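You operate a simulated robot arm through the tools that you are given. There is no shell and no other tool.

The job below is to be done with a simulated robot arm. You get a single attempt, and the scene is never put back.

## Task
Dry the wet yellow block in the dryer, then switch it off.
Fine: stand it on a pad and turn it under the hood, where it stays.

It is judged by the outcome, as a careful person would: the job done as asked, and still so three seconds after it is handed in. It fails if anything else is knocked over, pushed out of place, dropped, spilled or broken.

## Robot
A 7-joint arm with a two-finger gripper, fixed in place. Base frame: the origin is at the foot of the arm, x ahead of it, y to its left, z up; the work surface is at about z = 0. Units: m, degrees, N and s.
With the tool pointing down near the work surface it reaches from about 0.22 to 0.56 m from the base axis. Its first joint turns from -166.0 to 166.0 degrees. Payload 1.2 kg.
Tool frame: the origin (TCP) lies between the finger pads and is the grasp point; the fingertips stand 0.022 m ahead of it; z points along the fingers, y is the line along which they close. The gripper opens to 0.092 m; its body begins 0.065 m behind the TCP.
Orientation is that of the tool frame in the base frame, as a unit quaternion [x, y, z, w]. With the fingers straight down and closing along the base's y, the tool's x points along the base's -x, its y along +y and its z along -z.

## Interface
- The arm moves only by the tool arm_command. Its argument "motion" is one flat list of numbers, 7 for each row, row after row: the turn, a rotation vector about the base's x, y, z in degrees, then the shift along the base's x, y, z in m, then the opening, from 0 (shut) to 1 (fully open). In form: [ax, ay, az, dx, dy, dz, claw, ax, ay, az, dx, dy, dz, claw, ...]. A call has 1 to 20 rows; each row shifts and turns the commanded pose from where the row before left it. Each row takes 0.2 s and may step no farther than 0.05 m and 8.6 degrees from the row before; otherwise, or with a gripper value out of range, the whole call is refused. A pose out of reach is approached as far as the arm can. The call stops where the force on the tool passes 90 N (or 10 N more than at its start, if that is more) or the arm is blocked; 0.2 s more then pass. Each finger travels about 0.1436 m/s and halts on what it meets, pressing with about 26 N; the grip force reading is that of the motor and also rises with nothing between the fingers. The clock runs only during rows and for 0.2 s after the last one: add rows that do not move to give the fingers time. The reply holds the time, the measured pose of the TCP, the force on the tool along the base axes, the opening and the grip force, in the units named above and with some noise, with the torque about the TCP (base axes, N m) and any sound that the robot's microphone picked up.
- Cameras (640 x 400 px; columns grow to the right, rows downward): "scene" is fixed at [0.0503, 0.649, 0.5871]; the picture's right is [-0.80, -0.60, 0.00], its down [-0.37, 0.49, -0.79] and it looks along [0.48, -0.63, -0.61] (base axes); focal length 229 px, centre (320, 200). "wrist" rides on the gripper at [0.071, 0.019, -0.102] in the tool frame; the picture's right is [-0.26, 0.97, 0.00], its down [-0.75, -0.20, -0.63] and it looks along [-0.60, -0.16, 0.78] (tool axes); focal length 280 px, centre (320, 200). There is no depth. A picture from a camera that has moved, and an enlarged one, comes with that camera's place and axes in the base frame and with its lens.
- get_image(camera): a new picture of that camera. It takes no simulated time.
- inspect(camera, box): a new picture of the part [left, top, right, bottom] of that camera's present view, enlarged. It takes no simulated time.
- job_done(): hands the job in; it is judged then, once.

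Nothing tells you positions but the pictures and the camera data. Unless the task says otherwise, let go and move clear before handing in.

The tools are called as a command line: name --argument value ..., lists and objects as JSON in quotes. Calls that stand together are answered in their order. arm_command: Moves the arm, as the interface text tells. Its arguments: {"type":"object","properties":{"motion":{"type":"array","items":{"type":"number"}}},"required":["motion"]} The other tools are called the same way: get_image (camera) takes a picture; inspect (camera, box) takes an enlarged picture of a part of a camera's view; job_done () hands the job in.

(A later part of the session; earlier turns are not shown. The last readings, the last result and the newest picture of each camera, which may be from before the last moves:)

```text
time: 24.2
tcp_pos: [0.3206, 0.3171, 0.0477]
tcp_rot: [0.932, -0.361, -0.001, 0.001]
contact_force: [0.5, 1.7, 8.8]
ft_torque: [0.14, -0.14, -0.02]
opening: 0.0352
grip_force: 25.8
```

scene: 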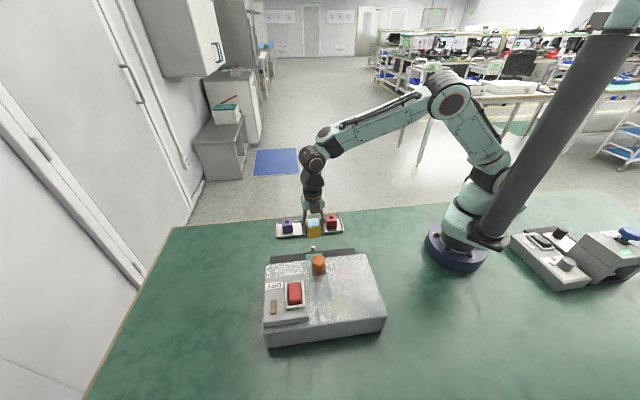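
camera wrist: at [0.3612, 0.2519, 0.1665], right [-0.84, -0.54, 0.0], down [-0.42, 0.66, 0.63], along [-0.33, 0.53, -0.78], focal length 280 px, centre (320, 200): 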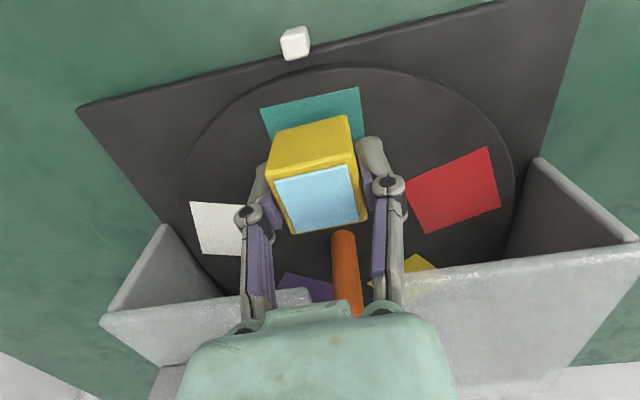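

arm_command --motion '[0, 0, 0, 0, 0, 0.001, 0, 0, 0, 0, 0, 0, 0, 0.45, 0, 0, 0, 0, 0, 0, 0.6, 0, 0, 0, 0, 0, 0, 0.6]'

inspect --camera "wrist" --box '[200, 60, 440, 210]'

```text
time: 25.2
tcp_pos: [0.3195, 0.3169, 0.0496]
tcp_rot: [0.932, -0.362, 0.001, 0.0]
contact_force: [0.8, -0.1, 0.1]
ft_torque: [0.02, 0.01, 0.01]
opening: 0.0552
grip_force: 0.1
```

```text
2.67 times, centred on (320, 135) of wrist
camera zoom: at [0.3598, 0.2548, 0.1513], right [-0.84, -0.54, 0.0], down [-0.42, 0.66, 0.63], along [-0.33, 0.53, -0.78], focal length 748 px, centre (320, 373)
```

zoom: 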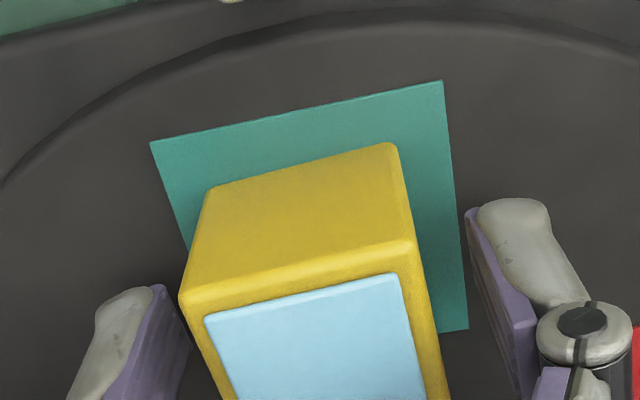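

Released, and the block stands upright on the teal pad. I'll rise straight up.

arm_command --motion '[0, 0, 0, 0, 0, 0.01, 0.6, 0, 0, 0, 0, 0, 0.02, 0.6, 0, 0, 0, 0, 0, 0.03, 0.6, 0, 0, 0, 0, 0, 0.035, 0.6, 0, 0, 0, 0, 0, 0.035, 0.6, 0, 0, 0, 0, 0, 0.03, 0.6, 0, 0, 0, 0, 0, 0, 0.6]'

get_image --camera "wrist"

inspect --camera "scene" --box '[240, 200, 400, 300]'

```text
time: 26.8
tcp_pos: [0.3176, 0.316, 0.2107]
tcp_rot: [0.933, -0.361, 0.0, -0.001]
contact_force: [0.2, 0.6, 0.0]
ft_torque: [-0.01, 0.03, -0.01]
opening: 0.0553
grip_force: 0.1
```

```text
taken
camera wrist: at [0.3574, 0.2548, 0.3125], right [-0.84, -0.54, 0.0], down [-0.42, 0.66, 0.63], along [-0.33, 0.53, -0.78], focal length 280 px, centre (320, 200)
```

wrist: 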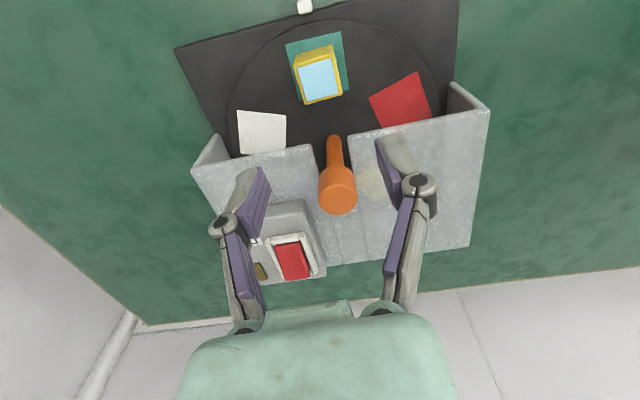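

```text
4.00 times, centred on (320, 250) of scene
camera zoom: at [0.0503, 0.649, 0.5871], right [-0.8, -0.6, 0.0], down [-0.37, 0.49, -0.79], along [0.48, -0.63, -0.61], focal length 914 px, centre (320, 0)
```

zoom: 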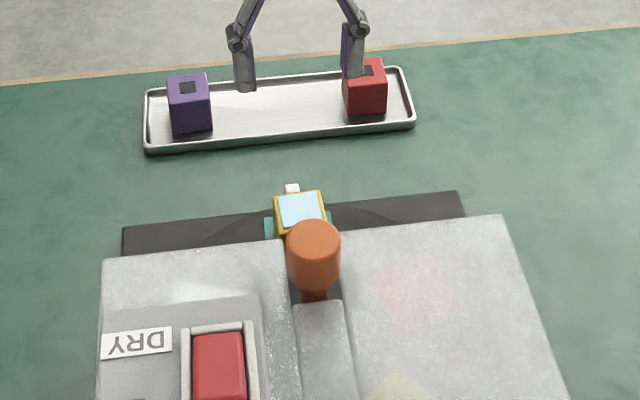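

The block sits well on the teal pad and the tray neighbours are undisturbed. Next is the knob, so I'll measure its axis and height precisely.

inspect --camera "wrist" --box '[270, 110, 398, 230]'

inspect --camera "scene" --box '[290, 240, 346, 290]'

inspect --camera "wrist" --box '[230, 190, 350, 290]'

```text
3.33 times, centred on (334, 170) of wrist
camera zoom: at [0.3574, 0.2548, 0.3125], right [-0.84, -0.54, 0.0], down [-0.42, 0.66, 0.63], along [-0.33, 0.53, -0.78], focal length 935 px, centre (273, 300)
```

zoom: 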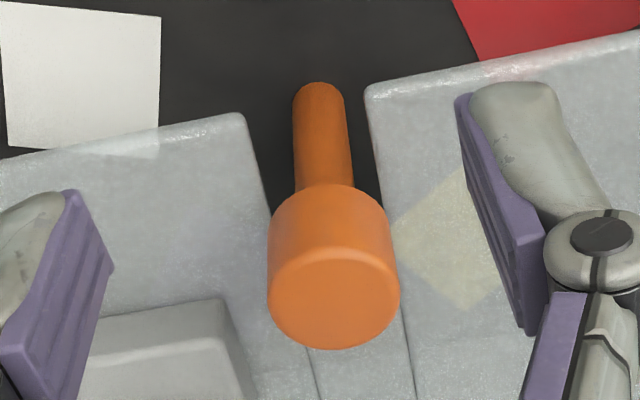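

```text
8.00 times, centred on (318, 265) of scene
camera zoom: at [0.0503, 0.649, 0.5871], right [-0.8, -0.6, 0.0], down [-0.37, 0.49, -0.79], along [0.48, -0.63, -0.61], focal length 1829 px, centre (336, -320)
```

zoom: 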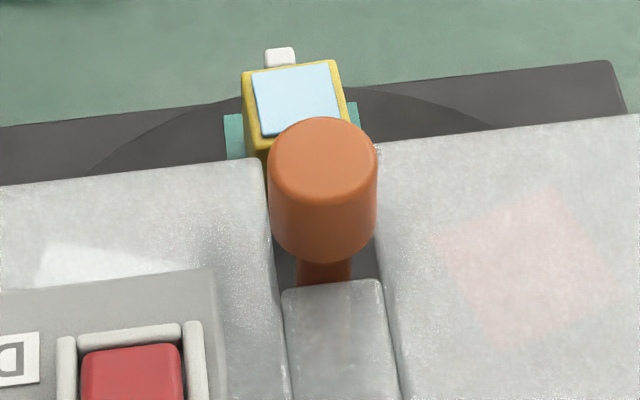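

```text
4.00 times, centred on (290, 240) of wrist
camera zoom: at [0.3574, 0.2548, 0.3125], right [-0.84, -0.54, 0.0], down [-0.42, 0.66, 0.63], along [-0.33, 0.53, -0.78], focal length 1122 px, centre (440, 40)
```

zoom: 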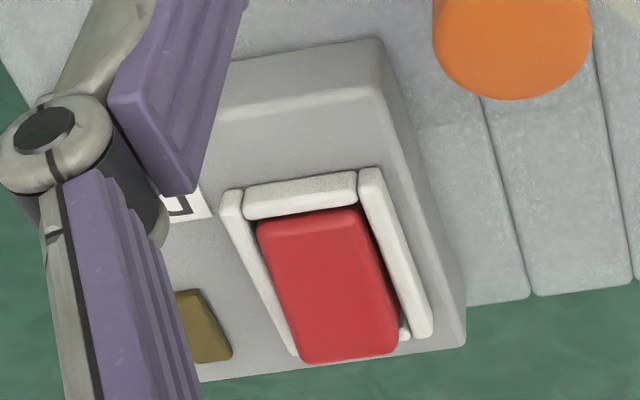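

My knob axis estimate is (0.265, 0.370), with a diameter of about 33 mm and a top at z≈0.124–0.13. The hood top is at about 0.085–0.10. I'll hover over the knob and check alignment before descending.

arm_command --motion '[0, 0, 0, -0.0132, 0.0135, 0, 0.6, 0, 0, 0, -0.0132, 0.0135, 0, 0.6, 0, 0, 0, -0.0131, 0.0135, -0.01, 0.6, 0, 0, 0, -0.0131, 0.0135, -0.02, 0.6, 0, 0, 0, 0, 0, 0, 0.6]'

get_image --camera "wrist"

inspect --camera "wrist" --box '[220, 60, 420, 185]'

inspect --camera "scene" --box '[260, 210, 372, 280]'

```text
time: 28.0
tcp_pos: [0.2701, 0.3703, 0.178]
tcp_rot: [0.932, -0.362, 0.0, 0.0]
contact_force: [-0.1, 1.0, 0.1]
ft_torque: [0.05, 0.0, 0.01]
opening: 0.0553
grip_force: 0.0
```

```text
taken
camera wrist: at [0.3097, 0.3083, 0.2799], right [-0.84, -0.54, 0.0], down [-0.42, 0.66, 0.63], along [-0.34, 0.53, -0.78], focal length 280 px, centre (320, 200)
```

wrist: 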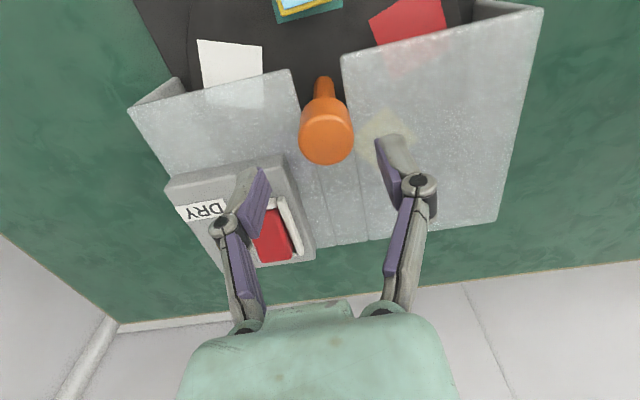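

```text
3.20 times, centred on (320, 122) of wrist
camera zoom: at [0.3097, 0.3083, 0.2799], right [-0.84, -0.54, 0.0], down [-0.42, 0.66, 0.63], along [-0.34, 0.53, -0.78], focal length 897 px, centre (320, 448)
```

zoom: 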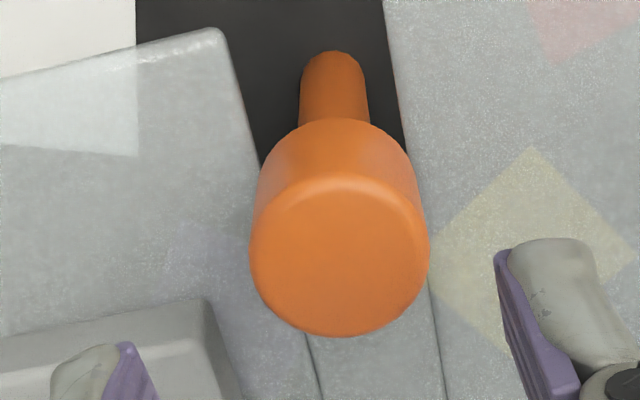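

```text
5.71 times, centred on (316, 245) of scene
camera zoom: at [0.0503, 0.649, 0.5871], right [-0.8, -0.6, 0.0], down [-0.37, 0.49, -0.79], along [0.48, -0.63, -0.61], focal length 1306 px, centre (343, -57)
```

zoom: 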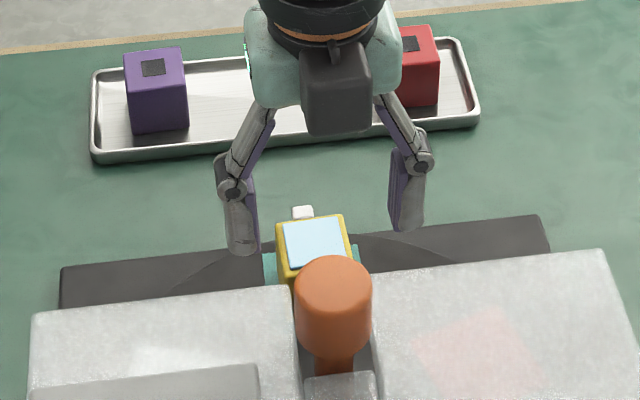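

The knob axis is at (0.2657, 0.3706), so a 4 mm correction is needed. I'll lower around the knob in stages.

arm_command --motion '[0, 0, 0, -0.0022, 0.0002, -0.01, 0.6, 0, 0, 0, -0.0022, 0.0001, -0.012, 0.6, 0, 0, 0, 0, 0, -0.012, 0.6, 0, 0, 0, 0, 0, -0.008, 0.6, 0, 0, 0, 0, 0, 0, 0.6]'

inspect --camera "wrist" --box '[200, 80, 440, 230]'

inspect --camera "scene" --box '[270, 220, 366, 280]'

```text
time: 29.2
tcp_pos: [0.264, 0.3724, 0.1382]
tcp_rot: [0.932, -0.362, 0.0, 0.0]
contact_force: [0.0, 0.1, 0.1]
ft_torque: [0.02, -0.02, -0.03]
opening: 0.055
grip_force: 0.0
```

```text
2.67 times, centred on (320, 155) of wrist
camera zoom: at [0.303, 0.31, 0.2397], right [-0.84, -0.54, 0.0], down [-0.42, 0.66, 0.63], along [-0.33, 0.53, -0.78], focal length 748 px, centre (320, 320)
```

zoom: 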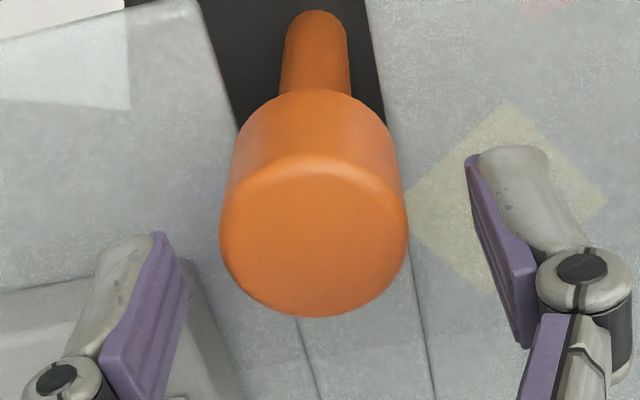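

```text
6.67 times, centred on (318, 250) of scene
camera zoom: at [0.0503, 0.649, 0.5871], right [-0.8, -0.6, 0.0], down [-0.37, 0.49, -0.79], along [0.48, -0.63, -0.61], focal length 1524 px, centre (333, -133)
```

zoom: 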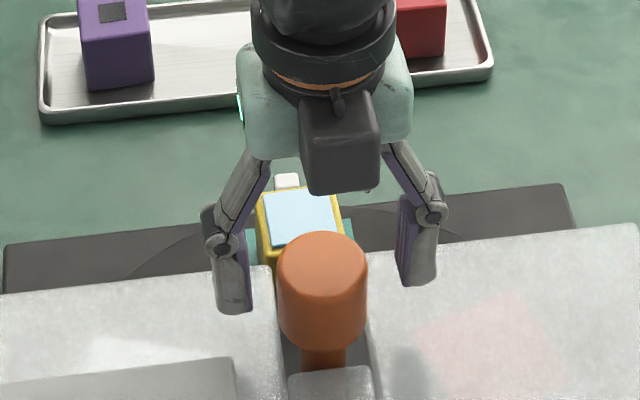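

The knob is between the fingers. I'll apply a small correction, lower another 16 mm, and watch the force.

arm_command --motion '[0, 0, 0, 0.0012, -0.0012, -0.005, 0.6, 0, 0, 0, 0.0012, -0.0012, -0.005, 0.6, 0, 0, 0, 0, 0, -0.003, 0.6, 0, 0, 0, 0, 0, -0.003, 0.6, 0, 0, 0, 0, 0, 0, 0.6, 0, 0, 0, 0, 0, 0, 0.6]'

inspect --camera "wrist" --box '[200, 80, 440, 230]'

inspect --camera "scene" --box '[270, 220, 366, 280]'

```text
time: 30.6
tcp_pos: [0.2662, 0.3684, 0.1223]
tcp_rot: [0.932, -0.362, 0.0, 0.0]
contact_force: [-0.1, 1.9, -0.3]
ft_torque: [0.0, -0.01, 0.01]
opening: 0.0552
grip_force: 0.1
```

```text
2.67 times, centred on (320, 155) of wrist
camera zoom: at [0.3063, 0.3069, 0.2235], right [-0.84, -0.54, 0.0], down [-0.42, 0.66, 0.63], along [-0.33, 0.53, -0.78], focal length 748 px, centre (320, 320)
```

zoom: 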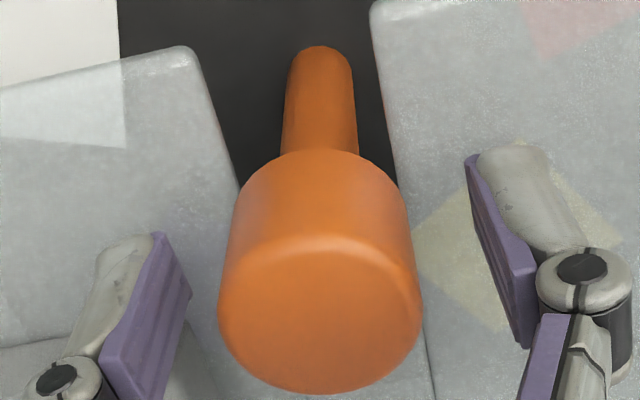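

```text
6.67 times, centred on (318, 250) of scene
camera zoom: at [0.0503, 0.649, 0.5871], right [-0.8, -0.6, 0.0], down [-0.37, 0.49, -0.79], along [0.48, -0.63, -0.61], focal length 1524 px, centre (333, -133)
```

zoom: 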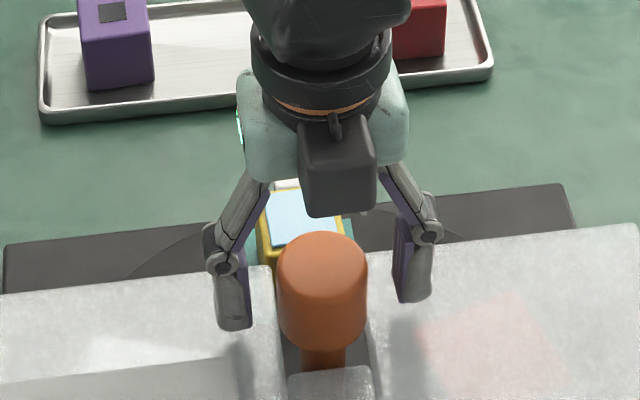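

The alignment is good now, with the knob centred at the TCP line. I'll go 4 mm lower for a solid hold, then close on the knob.

arm_command --motion '[0, 0, 0, 0, 0, -0.002, 0.6, 0, 0, 0, 0, 0, -0.002, 0.6, 0, 0, 0, 0, 0, 0, 0.6]'

```text
time: 31.4
tcp_pos: [0.2663, 0.3692, 0.1164]
tcp_rot: [0.932, -0.362, 0.0, 0.0]
contact_force: [1.1, -0.2, 0.6]
ft_torque: [0.0, -0.01, -0.01]
opening: 0.0552
grip_force: 0.1
```

arm_command --motion '[0, 0, 0, 0, 0, 0, 0.45, 0, 0, 0, 0, 0, 0, 0, 0, 0, 0, 0, 0, 0, 0, 0, 0, 0, 0, 0, 0, 0]'

inspect --camera "wrist" --box '[200, 80, 440, 230]'

inspect --camera "scene" --box '[270, 220, 366, 280]'

```text
time: 32.4
tcp_pos: [0.2675, 0.3694, 0.1184]
tcp_rot: [0.932, -0.362, 0.0, -0.002]
contact_force: [8.4, 9.6, -2.2]
ft_torque: [0.21, -0.18, 0.01]
opening: 0.0331
grip_force: 28.4
```

```text
2.67 times, centred on (320, 155) of wrist
camera zoom: at [0.3068, 0.3069, 0.2194], right [-0.84, -0.54, 0.0], down [-0.42, 0.66, 0.63], along [-0.33, 0.53, -0.78], focal length 748 px, centre (320, 320)
```

zoom: 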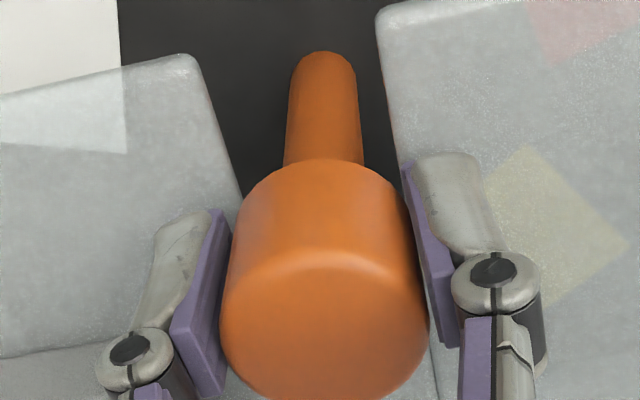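

```text
6.67 times, centred on (318, 250) of scene
camera zoom: at [0.0503, 0.649, 0.5871], right [-0.8, -0.6, 0.0], down [-0.37, 0.49, -0.79], along [0.48, -0.63, -0.61], focal length 1524 px, centre (333, -133)
```

zoom: 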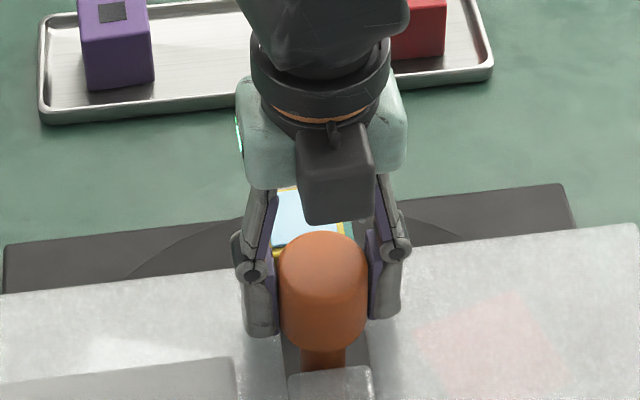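

The knob is gripped (33 mm) with a small side load. I'll relieve that by about 1 mm and start with a short clockwise turn to confirm that the disc follows.

arm_command --motion '[0, 0, 0, 0.0008, 0.0009, 0, 0, 0, 0, 0, 0, 0, 0, 0, 0, 0, -3, 0, 0, 0, 0, 0, 0, -5, 0, 0, 0, 0, 0, 0, -5, 0, 0, 0, 0, 0, 0, -5, 0, 0, 0, 0, 0, 0, 0, 0, 0, 0, 0]'

get_image --camera "wrist"

inspect --camera "scene" --box '[260, 210, 388, 290]'

```text
time: 34.0
tcp_pos: [0.2668, 0.3678, 0.1171]
tcp_rot: [0.864, -0.504, 0.0, 0.001]
contact_force: [-9.1, -14.2, 33.6]
ft_torque: [-0.28, 0.39, 0.08]
opening: 0.0335
grip_force: 28.4
```

```text
taken
camera wrist: at [0.2852, 0.2977, 0.2192], right [-0.97, -0.25, 0.0], down [-0.19, 0.76, 0.62], along [-0.16, 0.6, -0.78], focal length 280 px, centre (320, 200)
```

wrist: 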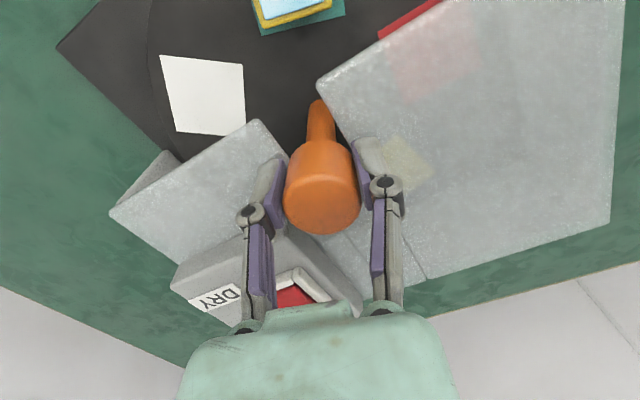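

```text
5.00 times, centred on (324, 250) of scene
camera zoom: at [0.0503, 0.649, 0.5871], right [-0.8, -0.6, 0.0], down [-0.37, 0.49, -0.79], along [0.48, -0.63, -0.61], focal length 1143 px, centre (300, -50)
```

zoom: 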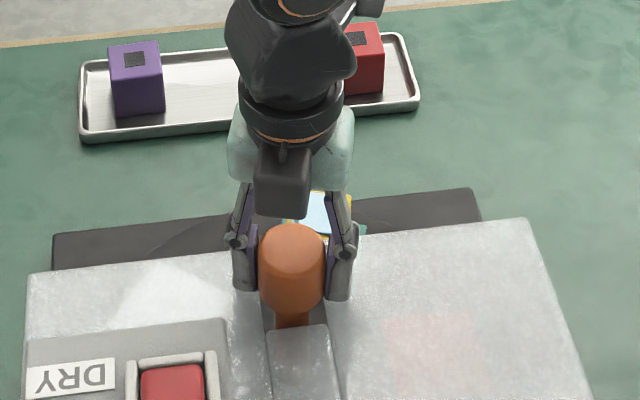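

The disc is following the knob, but the tool reads about 34 N upward, so a fingertip may be rubbing the hood. I'll raise slightly and recheck before turning further.

arm_command --motion '[0, 0, 0, 0, 0, 0.001, 0, 0, 0, 0, 0, 0, 0, 0]'

inspect --camera "wrist" --box '[220, 90, 420, 215]'

inspect --camera "scene" --box '[290, 240, 346, 280]'

```text
time: 34.6
tcp_pos: [0.2655, 0.3695, 0.1164]
tcp_rot: [0.864, -0.503, 0.001, 0.001]
contact_force: [-6.6, -11.5, 13.2]
ft_torque: [-0.06, 0.23, 0.01]
opening: 0.0335
grip_force: 27.9
```

```text
3.20 times, centred on (320, 152) of wrist
camera zoom: at [0.2853, 0.2979, 0.2192], right [-0.97, -0.25, 0.0], down [-0.19, 0.76, 0.62], along [-0.16, 0.6, -0.78], focal length 897 px, centre (320, 352)
```

zoom: 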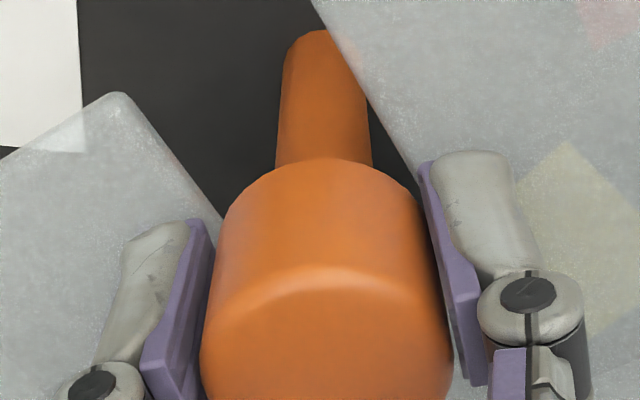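

```text
10.00 times, centred on (318, 260) of scene
camera zoom: at [0.0503, 0.649, 0.5871], right [-0.8, -0.6, 0.0], down [-0.37, 0.49, -0.79], along [0.48, -0.63, -0.61], focal length 2286 px, centre (340, -400)
```

zoom: 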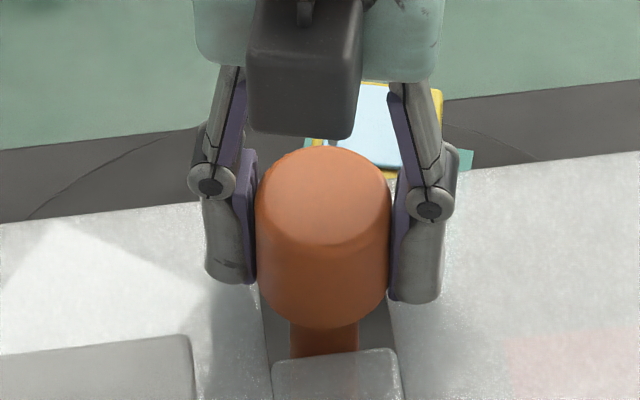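

The fingertips are clear of the hood. The load is just stiffness against the knob grip, at about 20 N per mm. I'll trim the commanded position and turn on.

arm_command --motion '[0, 0, 0, -0.0004, -0.0006, 0.0006, 0, 0, 0, -6, 0, 0, 0, 0, 0, 0, -6, 0, 0, 0, 0, 0, 0, -6, 0, 0, 0, 0, 0, 0, -6, 0, 0, 0, 0, 0, 0, 0, 0, 0, 0, 0]'

get_image --camera "wrist"

inspect --camera "scene" --box '[260, 210, 388, 290]'

```text
time: 36.0
tcp_pos: [0.2648, 0.3679, 0.1166]
tcp_rot: [0.741, -0.672, -0.001, 0.002]
contact_force: [4.8, 7.0, -42.9]
ft_torque: [0.12, -0.03, -0.05]
opening: 0.0331
grip_force: 28.0
```

```text
taken
camera wrist: at [0.2537, 0.2963, 0.2195], right [-0.99, 0.17, 0.0], down [0.13, 0.77, 0.62], along [0.1, 0.61, -0.78], focal length 280 px, centre (320, 200)
```

wrist: 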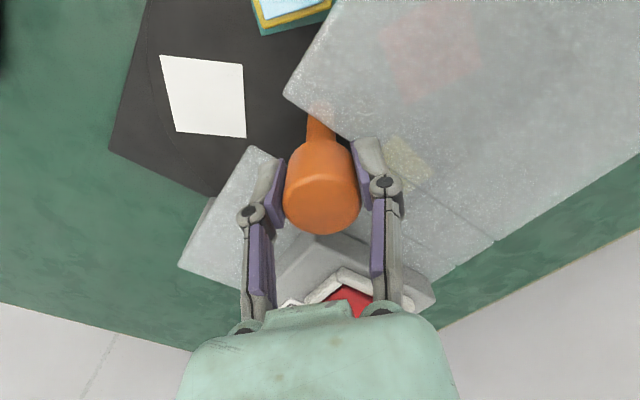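

```text
5.00 times, centred on (324, 250) of scene
camera zoom: at [0.0503, 0.649, 0.5871], right [-0.8, -0.6, 0.0], down [-0.37, 0.49, -0.79], along [0.48, -0.63, -0.61], focal length 1143 px, centre (300, -50)
```

zoom: 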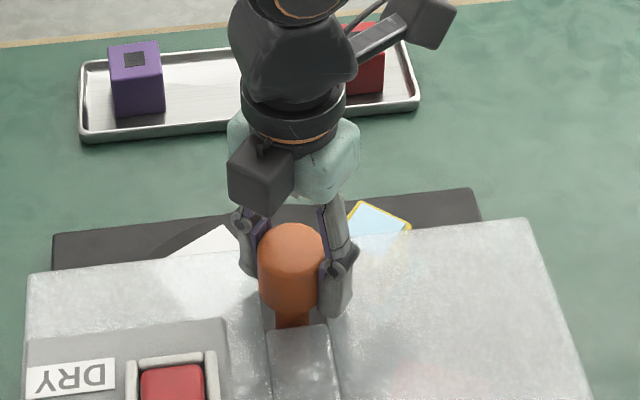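

The disc turns with the knob (42° so far) and the block is heading under the hood. The vertical load now pulls the other way, so I'll trim z and continue in smaller batches.

arm_command --motion '[0, 0, 0, 0.0002, 0.0003, -0.0015, 0, 0, 0, 0, 0, 0, 0, 0]'

```text
time: 36.6
tcp_pos: [0.2659, 0.3687, 0.1174]
tcp_rot: [0.741, -0.671, 0.0, 0.003]
contact_force: [-9.2, -10.0, -13.8]
ft_torque: [-0.37, 0.24, 0.0]
opening: 0.0333
grip_force: 28.3
```

arm_command --motion '[0, 0, 0, -0.0001, -0.0001, -0.0005, 0, 0, 0, -6, 0, 0, 0, 0, 0, 0, -6, 0, 0, 0, 0, 0, 0, -6, 0, 0, 0, 0, 0, 0, 0, 0, 0, 0, 0]'

```text
time: 37.8
tcp_pos: [0.2637, 0.3685, 0.1175]
tcp_rot: [-0.629, 0.778, 0.0, -0.003]
contact_force: [-33.7, -13.2, 14.1]
ft_torque: [-0.2, 0.8, 0.06]
opening: 0.0333
grip_force: 27.9
```

arm_command --motion '[0, 0, 0, -0.0007, -0.0003, 0.0003, 0, 0, 0, 0, 0, 0, 0, 0]'

inspect --camera "scene" --box '[260, 210, 388, 290]'

```text
time: 38.4
tcp_pos: [0.2647, 0.369, 0.1169]
tcp_rot: [-0.628, 0.778, 0.001, -0.002]
contact_force: [-28.7, -1.6, 6.4]
ft_torque: [-0.38, 0.56, 0.07]
opening: 0.0333
grip_force: 27.8
```

```text
5.00 times, centred on (324, 250) of scene
camera zoom: at [0.0503, 0.649, 0.5871], right [-0.8, -0.6, 0.0], down [-0.37, 0.49, -0.79], along [0.48, -0.63, -0.61], focal length 1143 px, centre (300, -50)
```

zoom: 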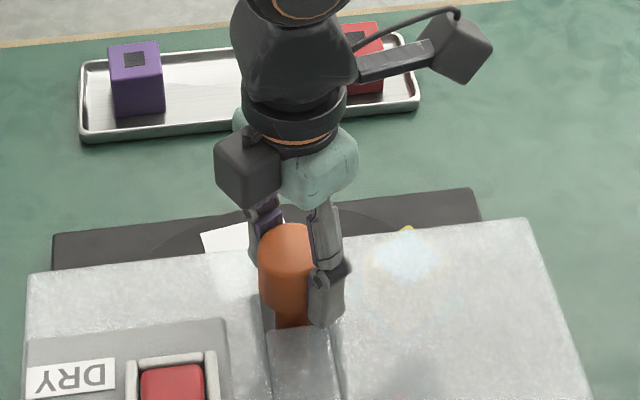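

arm_command --motion '[0, 0, 0, -0.0012, 0, 0.0002, 0, 0, 0, 0, 0, 0, 0, 0]'

```text
time: 39.0
tcp_pos: [0.2656, 0.3685, 0.1169]
tcp_rot: [-0.626, 0.78, 0.0, 0.001]
contact_force: [-21.4, 1.7, 1.4]
ft_torque: [-0.03, 0.58, 0.07]
opening: 0.0334
grip_force: 27.6
```

arm_command --motion '[0, 0, 0, -0.0015, 0.0003, 0, 0, 0, 0, 0, 0, 0, 0, 0]'

```text
time: 39.6
tcp_pos: [0.2646, 0.3689, 0.1158]
tcp_rot: [-0.625, 0.781, -0.001, 0.002]
contact_force: [-10.1, 0.2, 1.8]
ft_torque: [-0.01, 0.15, -0.01]
opening: 0.0332
grip_force: 27.6
```

arm_command --motion '[0, 0, 0, -0.001, 0, 0, 0, 0, 0, -6, 0, 0, 0, 0, 0, 0, -6, 0, 0, 0, 0, 0, 0, -6, 0, 0, 0, 0, 0, 0, 0, 0, 0, 0, 0]'

inspect --camera "scene" --box '[260, 210, 388, 290]'

```text
time: 40.8
tcp_pos: [0.2626, 0.3687, 0.1183]
tcp_rot: [-0.496, 0.868, 0.0, 0.002]
contact_force: [14.9, 15.2, -16.7]
ft_torque: [0.22, -0.06, -0.03]
opening: 0.0332
grip_force: 27.9
```

```text
5.00 times, centred on (324, 250) of scene
camera zoom: at [0.0503, 0.649, 0.5871], right [-0.8, -0.6, 0.0], down [-0.37, 0.49, -0.79], along [0.48, -0.63, -0.61], focal length 1143 px, centre (300, -50)
```

zoom: 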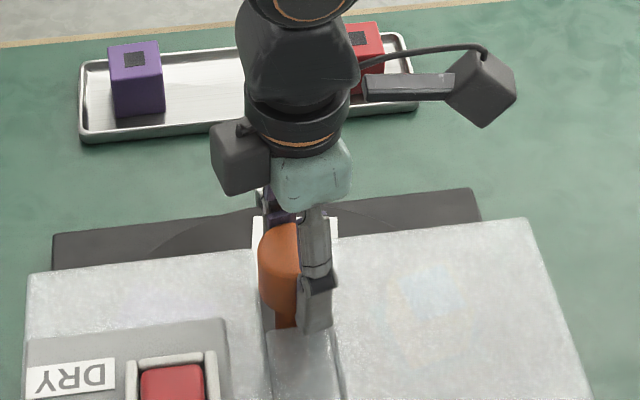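

The block is now under the hood, faintly visible, after about 78° of turn. I'll keep turning to bring it well inside.

arm_command --motion '[0, 0, 0, 0.0012, 0.0008, -0.0007, 0, 0, 0, -6, 0, 0, 0, 0, 0, 0, -6, 0, 0, 0, 0, 0, 0, -6, 0, 0, 0, 0, 0, 0, 0, 0, 0, 0, 0]'

```text
time: 42.0
tcp_pos: [0.2638, 0.3695, 0.1168]
tcp_rot: [-0.354, 0.935, -0.001, -0.002]
contact_force: [-7.0, -14.3, 31.5]
ft_torque: [-0.21, 0.07, -0.02]
opening: 0.0338
grip_force: 28.1
```

arm_command --motion '[0, 0, 0, -0.0004, -0.0008, 0.0013, 0, 0, 0, -6, 0, 0, 0, 0, 0, 0, -6, 0, 0, 0, 0, 0, 0, 0, 0, 0, 0, 0]'

inspect --camera "scene" --box '[260, 230, 420, 330]'

```text
time: 43.0
tcp_pos: [0.263, 0.3704, 0.1167]
tcp_rot: [-0.255, 0.967, 0.001, 0.0]
contact_force: [9.3, 23.8, -39.8]
ft_torque: [0.21, -0.22, 0.03]
opening: 0.0332
grip_force: 28.0
```

```text
4.00 times, centred on (340, 280) of scene
camera zoom: at [0.0503, 0.649, 0.5871], right [-0.8, -0.6, 0.0], down [-0.37, 0.49, -0.79], along [0.48, -0.63, -0.61], focal length 914 px, centre (240, -120)
```

zoom: 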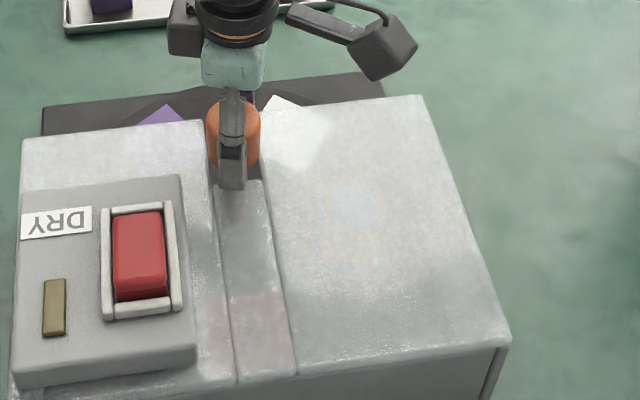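

The turn is at 108° and the block is clearly under the hood. I'll trim z and finish to about 144°, so it sits fully at the back.

arm_command --motion '[0, 0, 0, 0.0003, 0.0015, -0.0015, 0, 0, 0, -6, 0, 0, 0, 0, 0, 0, -6, 0, 0, 0, 0, 0, 0, 0, 0, 0, 0, 0]'

```text
time: 44.0
tcp_pos: [0.2628, 0.3699, 0.1178]
tcp_rot: [-0.153, 0.988, 0.0, 0.0]
contact_force: [-8.9, 3.7, -10.8]
ft_torque: [-0.03, 0.29, 0.01]
opening: 0.0331
grip_force: 27.3
```

arm_command --motion '[0, 0, 0, -0.0003, 0, -0.0003, 0, 0, 0, -6, 0, 0, 0, 0, 0, 0, -6, 0, 0, 0, 0, 0, 0, 0, 0, 0, 0, 0]'

```text
time: 45.0
tcp_pos: [0.2631, 0.3709, 0.1176]
tcp_rot: [-0.047, 0.999, 0.0, -0.001]
contact_force: [-22.1, -9.9, 28.2]
ft_torque: [-0.27, 0.33, 0.01]
opening: 0.0338
grip_force: 28.0
```

arm_command --motion '[0, 0, 0, -0.0012, -0.0006, 0.0012, 0, 0, 0, -6, 0, 0, 0, 0, 0, 0, -5, 0, 0, 0, 0, 0, 0, 0, 0, 0, 0, 0]'

get_image --camera "wrist"

inspect --camera "scene" --box '[260, 230, 420, 330]'

```text
time: 46.0
tcp_pos: [0.2621, 0.3709, 0.1168]
tcp_rot: [0.048, 0.999, 0.002, 0.001]
contact_force: [9.0, 37.5, -34.0]
ft_torque: [0.36, -0.03, 0.09]
opening: 0.0333
grip_force: 28.2
```

```text
taken
camera wrist: at [0.1942, 0.3968, 0.2188], right [0.35, 0.94, 0.0], down [0.73, -0.28, 0.63], along [0.59, -0.22, -0.78], focal length 280 px, centre (320, 200)
```

wrist: 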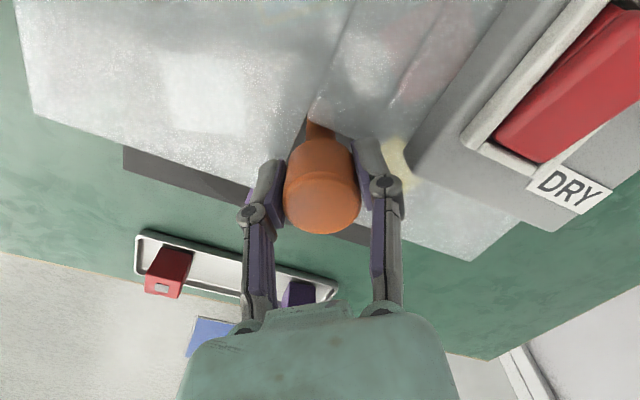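

```text
4.00 times, centred on (340, 280) of scene
camera zoom: at [0.0503, 0.649, 0.5871], right [-0.8, -0.6, 0.0], down [-0.37, 0.49, -0.79], along [0.48, -0.63, -0.61], focal length 914 px, centre (240, -120)
```

zoom: 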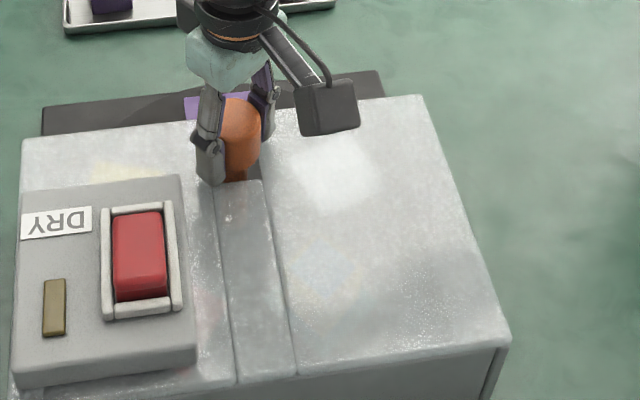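

That makes 143° of turn. The purple pad is now at the front and the wet block is deep under the hood. I'll relieve the load, release the knob and lift clear.

arm_command --motion '[0, 0, 0, 0.0005, 0.002, -0.0013, 0, 0, 0, 0, 0, 0, 0, 0]'

```text
time: 46.6
tcp_pos: [0.2635, 0.3722, 0.117]
tcp_rot: [0.048, 0.999, -0.001, 0.001]
contact_force: [-4.5, 8.1, -3.7]
ft_torque: [0.11, 0.07, 0.05]
opening: 0.0334
grip_force: 27.8
```

arm_command --motion '[0, 0, 0, 0, 0, 0, 0.45, 0, 0, 0, 0, 0, 0, 0.6, 0, 0, 0, 0, 0, 0, 0.6, 0, 0, 0, 0, 0, 0.01, 0.6, 0, 0, 0, 0, 0, 0.02, 0.6, 0, 0, 0, 0, 0, 0.03, 0.6, 0, 0, 0, 0, 0, 0.04, 0.6, 0, 0, 0, 0, 0, 0.03, 0.6, 0, 0, 0, 0, 0, 0, 0.6]'

get_image --camera "wrist"

inspect --camera "scene" --box '[240, 230, 400, 330]'

```text
time: 48.6
tcp_pos: [0.2621, 0.3705, 0.2441]
tcp_rot: [0.047, 0.999, 0.0, 0.001]
contact_force: [-0.1, 0.6, -0.8]
ft_torque: [-0.05, 0.02, 0.0]
opening: 0.0553
grip_force: 0.1
```

```text
taken
camera wrist: at [0.1937, 0.3969, 0.3477], right [0.35, 0.94, 0.0], down [0.73, -0.28, 0.63], along [0.59, -0.22, -0.78], focal length 280 px, centre (320, 200)
```

wrist: 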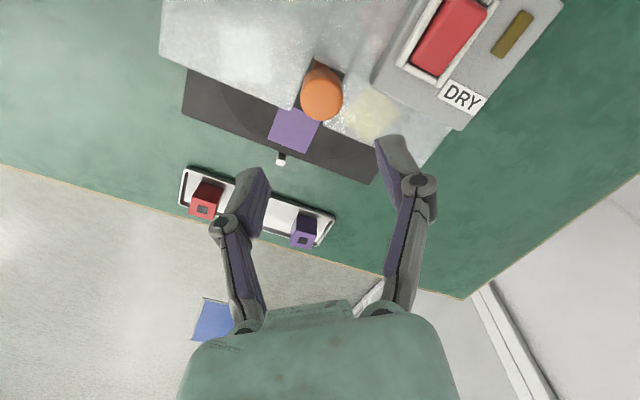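

```text
4.00 times, centred on (320, 280) of scene
camera zoom: at [0.0503, 0.649, 0.5871], right [-0.8, -0.6, 0.0], down [-0.37, 0.49, -0.79], along [0.48, -0.63, -0.61], focal length 914 px, centre (320, -120)
```

zoom: 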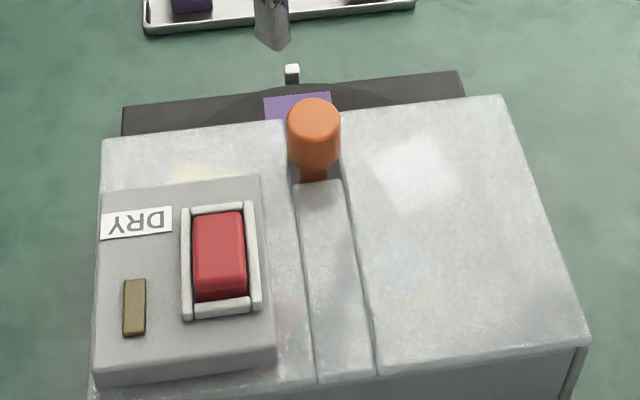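

The teal pad with the block is inside the hood. Now I'll study the switch and find its position and tilt.

inspect --camera "wrist" --box '[380, 0, 580, 125]'

inspect --camera "scene" --box '[262, 270, 318, 320]'

inspect --camera "scene" --box '[300, 240, 390, 310]'

```text
3.20 times, centred on (480, 62) of wrist
camera zoom: at [0.1937, 0.3969, 0.3477], right [0.35, 0.94, 0.0], down [0.73, -0.28, 0.63], along [0.59, -0.22, -0.78], focal length 897 px, centre (-192, 640)
```

zoom: 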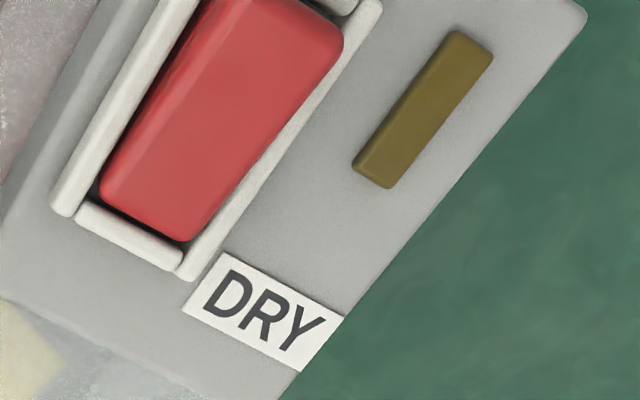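

```text
8.00 times, centred on (290, 295) of scene
camera zoom: at [0.0503, 0.649, 0.5871], right [-0.8, -0.6, 0.0], down [-0.37, 0.49, -0.79], along [0.48, -0.63, -0.61], focal length 1829 px, centre (560, -560)
```

zoom: 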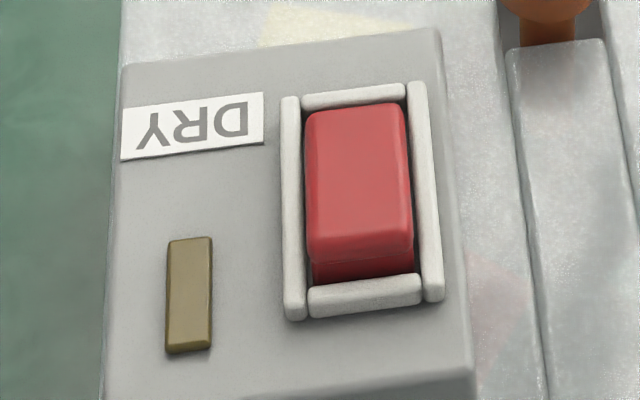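

```text
5.71 times, centred on (345, 275) of scene
camera zoom: at [0.0503, 0.649, 0.5871], right [-0.8, -0.6, 0.0], down [-0.37, 0.49, -0.79], along [0.48, -0.63, -0.61], focal length 1306 px, centre (177, -229)
```

zoom: 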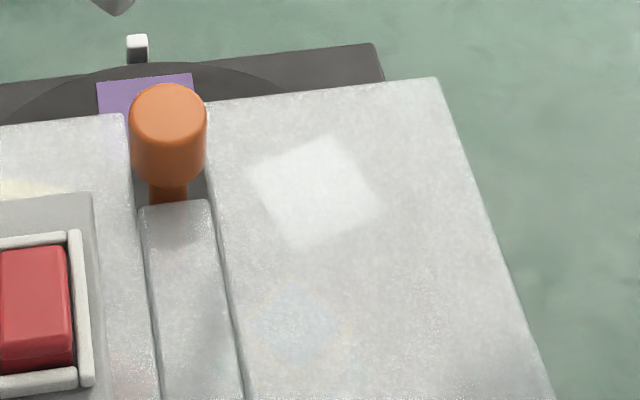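

The rocker's end away from the DRY label is raised, so pressing that end should turn it on. The rocker centre is near (0.255, 0.472) at z≈0.115. I'll close the fingers, turn to yaw 45° and hover over it to measure.

arm_command --motion '[0, 0, 7.2, -0.001, 0.0145, 0, 0, 0, 0, 7.2, -0.001, 0.0145, 0, 0, 0, 0, 7.2, -0.001, 0.0145, -0.003, 0, 0, 0, 7.2, -0.001, 0.0145, -0.003, 0, 0, 0, 7.2, -0.001, 0.0145, -0.006, 0, 0, 0, 7.2, -0.001, 0.0145, -0.006, 0, 0, 0, 7.3, -0.001, 0.0145, -0.006, 0, 0, 0, 0, 0, 0, 0, 0]'

get_image --camera "wrist"

get_image --camera "scene"

```text
time: 50.4
tcp_pos: [0.258, 0.4737, 0.2244]
tcp_rot: [-0.384, 0.923, 0.0, 0.0]
contact_force: [0.1, 0.0, 0.3]
ft_torque: [0.0, -0.02, 0.02]
opening: 0.0001
grip_force: 25.6
```

```text
taken
camera wrist: at [0.1939, 0.4365, 0.3248], right [-0.5, 0.87, 0.0], down [0.68, 0.39, 0.63], along [0.54, 0.31, -0.78], focal length 280 px, centre (320, 200)
```

wrist: 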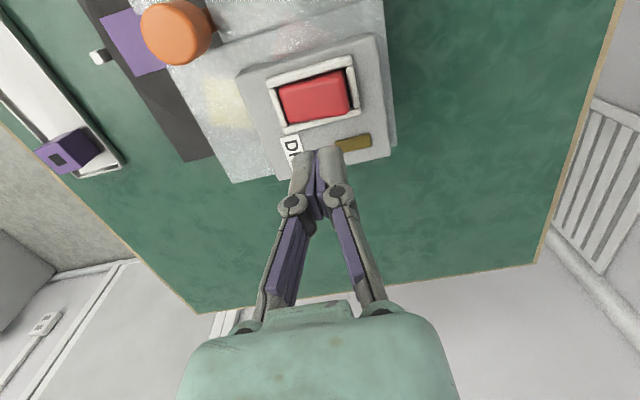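

```text
taken
```

scene: 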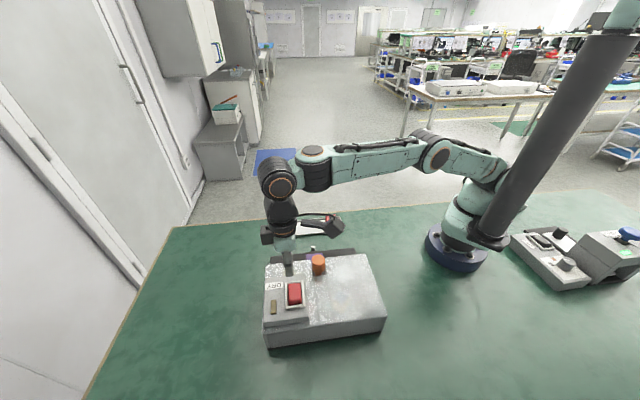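

inspect --camera "wrist" --box '[230, 30, 410, 142]'

inspect --camera "scene" --box '[250, 240, 346, 320]'

```text
3.56 times, centred on (320, 86) of wrist
camera zoom: at [0.1939, 0.4365, 0.3248], right [-0.5, 0.87, 0.0], down [0.68, 0.39, 0.63], along [0.54, 0.31, -0.78], focal length 997 px, centre (320, 605)
```

zoom: 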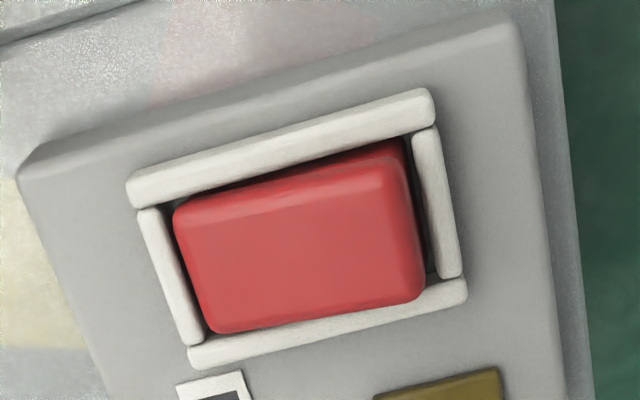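

```text
5.00 times, centred on (298, 280) of scene
camera zoom: at [0.0503, 0.649, 0.5871], right [-0.8, -0.6, 0.0], down [-0.37, 0.49, -0.79], along [0.48, -0.63, -0.61], focal length 1143 px, centre (430, -200)
```

zoom: 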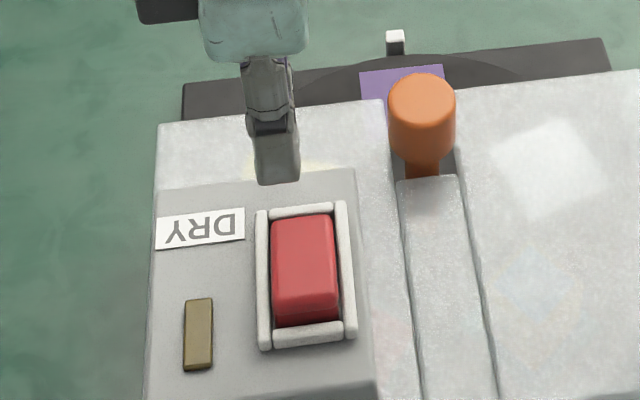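

The rocker spans from about (0.274, 0.452) at the DRY end to (0.242, 0.484) at the raised end. I'll position above the raised half and lower to just over it.

arm_command --motion '[0, 0, 0, -0.0026, 0.0007, -0.018, 0, 0, 0, 0, -0.0025, 0.0006, -0.018, 0, 0, 0, 0, -0.0025, 0.0006, -0.018, 0, 0, 0, 0, 0, 0, -0.012, 0, 0, 0, 0, 0, 0, 0, 0]'

inspect --camera "wrist" --box '[200, 60, 440, 210]'

inspect --camera "scene" --box '[250, 260, 346, 320]'

```text
time: 51.6
tcp_pos: [0.2483, 0.4761, 0.1559]
tcp_rot: [-0.384, 0.923, 0.0, 0.0]
contact_force: [0.4, 0.3, 0.3]
ft_torque: [0.01, 0.0, 0.0]
opening: 0.0
grip_force: 25.6
```

```text
2.67 times, centred on (320, 135) of wrist
camera zoom: at [0.1853, 0.4395, 0.2576], right [-0.5, 0.87, 0.0], down [0.68, 0.39, 0.63], along [0.54, 0.31, -0.78], focal length 748 px, centre (320, 373)
```

zoom: 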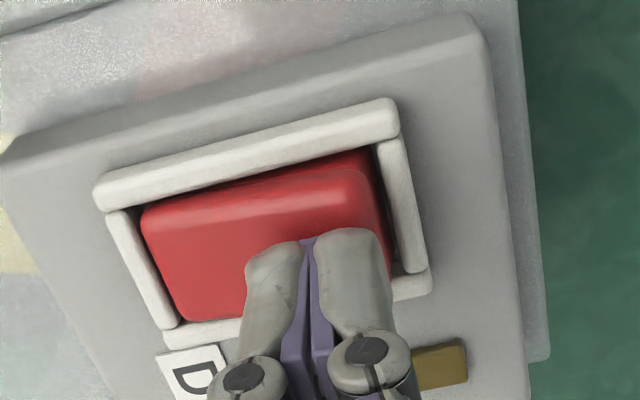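

```text
6.67 times, centred on (298, 290) of scene
camera zoom: at [0.0503, 0.649, 0.5871], right [-0.8, -0.6, 0.0], down [-0.37, 0.49, -0.79], along [0.48, -0.63, -0.61], focal length 1524 px, centre (467, -400)
```

zoom: 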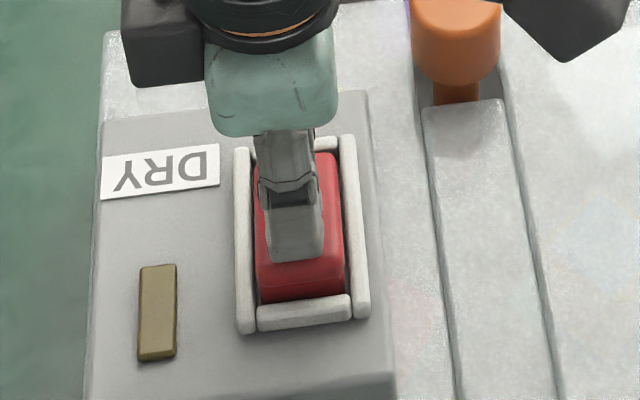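

The fingertips are lined up over the raised half of the rocker. I'll step down gently to press it.

arm_command --motion '[0, 0, 0, 0, 0, -0.004, 0, 0, 0, 0, 0, 0, -0.004, 0, 0, 0, 0, 0, 0, -0.002, 0, 0, 0, 0, 0, 0, 0, 0]'

```text
time: 52.6
tcp_pos: [0.2481, 0.4758, 0.1488]
tcp_rot: [-0.384, 0.923, 0.002, 0.001]
contact_force: [-10.7, -0.8, 31.8]
ft_torque: [-0.17, 0.07, -0.08]
opening: 0.0002
grip_force: 26.0
```

inspect --camera "scene" --box '[250, 260, 346, 320]'

inspect --camera "wrist" --box '[200, 60, 440, 210]'

```text
6.67 times, centred on (298, 290) of scene
camera zoom: at [0.0503, 0.649, 0.5871], right [-0.8, -0.6, 0.0], down [-0.37, 0.49, -0.79], along [0.48, -0.63, -0.61], focal length 1524 px, centre (467, -400)
```

zoom: 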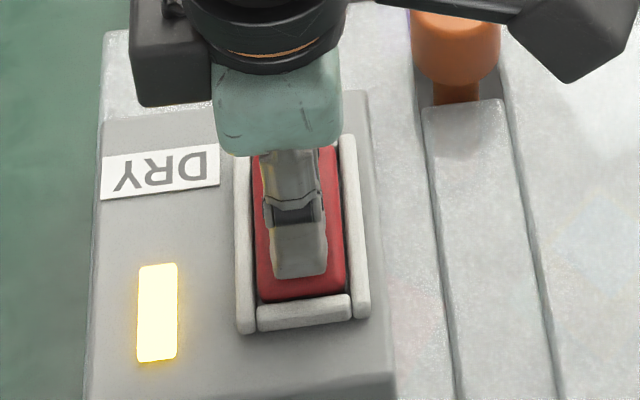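

```text
2.67 times, centred on (320, 135) of wrist
camera zoom: at [0.1838, 0.4394, 0.2497], right [-0.5, 0.87, 0.0], down [0.68, 0.39, 0.63], along [0.54, 0.32, -0.78], focal length 748 px, centre (320, 373)
```

zoom: 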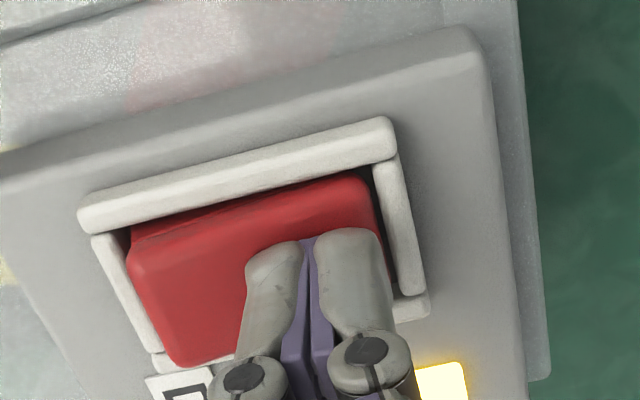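

The lamp is lit, so the dryer is on (since about t=52.5). I'll back off upward and watch the block and the microphone.

arm_command --motion '[0, 0, 0, 0, 0, 0.01, 0, 0, 0, 0, 0, 0, 0.02, 0, 0, 0, 0, 0, 0, 0.025, 0, 0, 0, 0, 0, 0, 0.02, 0, 0, 0, 0, 0, 0, 0, 0]'

inspect --camera "scene" --box '[250, 245, 410, 345]'

get_image --camera "wrist"

```text
time: 53.8
tcp_pos: [0.2476, 0.4758, 0.2212]
tcp_rot: [-0.384, 0.923, 0.0, 0.0]
contact_force: [0.0, 0.0, -0.9]
ft_torque: [0.0, 0.01, -0.01]
opening: 0.0
grip_force: 26.1
```

```text
4.00 times, centred on (330, 295) of scene
camera zoom: at [0.0503, 0.649, 0.5871], right [-0.8, -0.6, 0.0], down [-0.37, 0.49, -0.79], along [0.48, -0.63, -0.61], focal length 914 px, centre (280, -180)
```

zoom: 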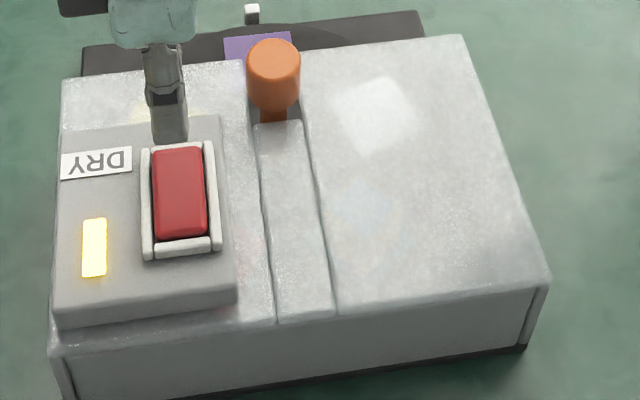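

```text
taken
camera wrist: at [0.1842, 0.439, 0.3228], right [-0.5, 0.87, 0.0], down [0.68, 0.39, 0.62], along [0.54, 0.31, -0.78], focal length 280 px, centre (320, 200)
```

wrist: 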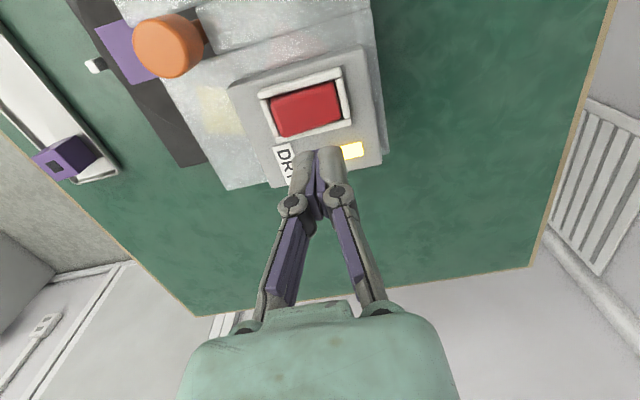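

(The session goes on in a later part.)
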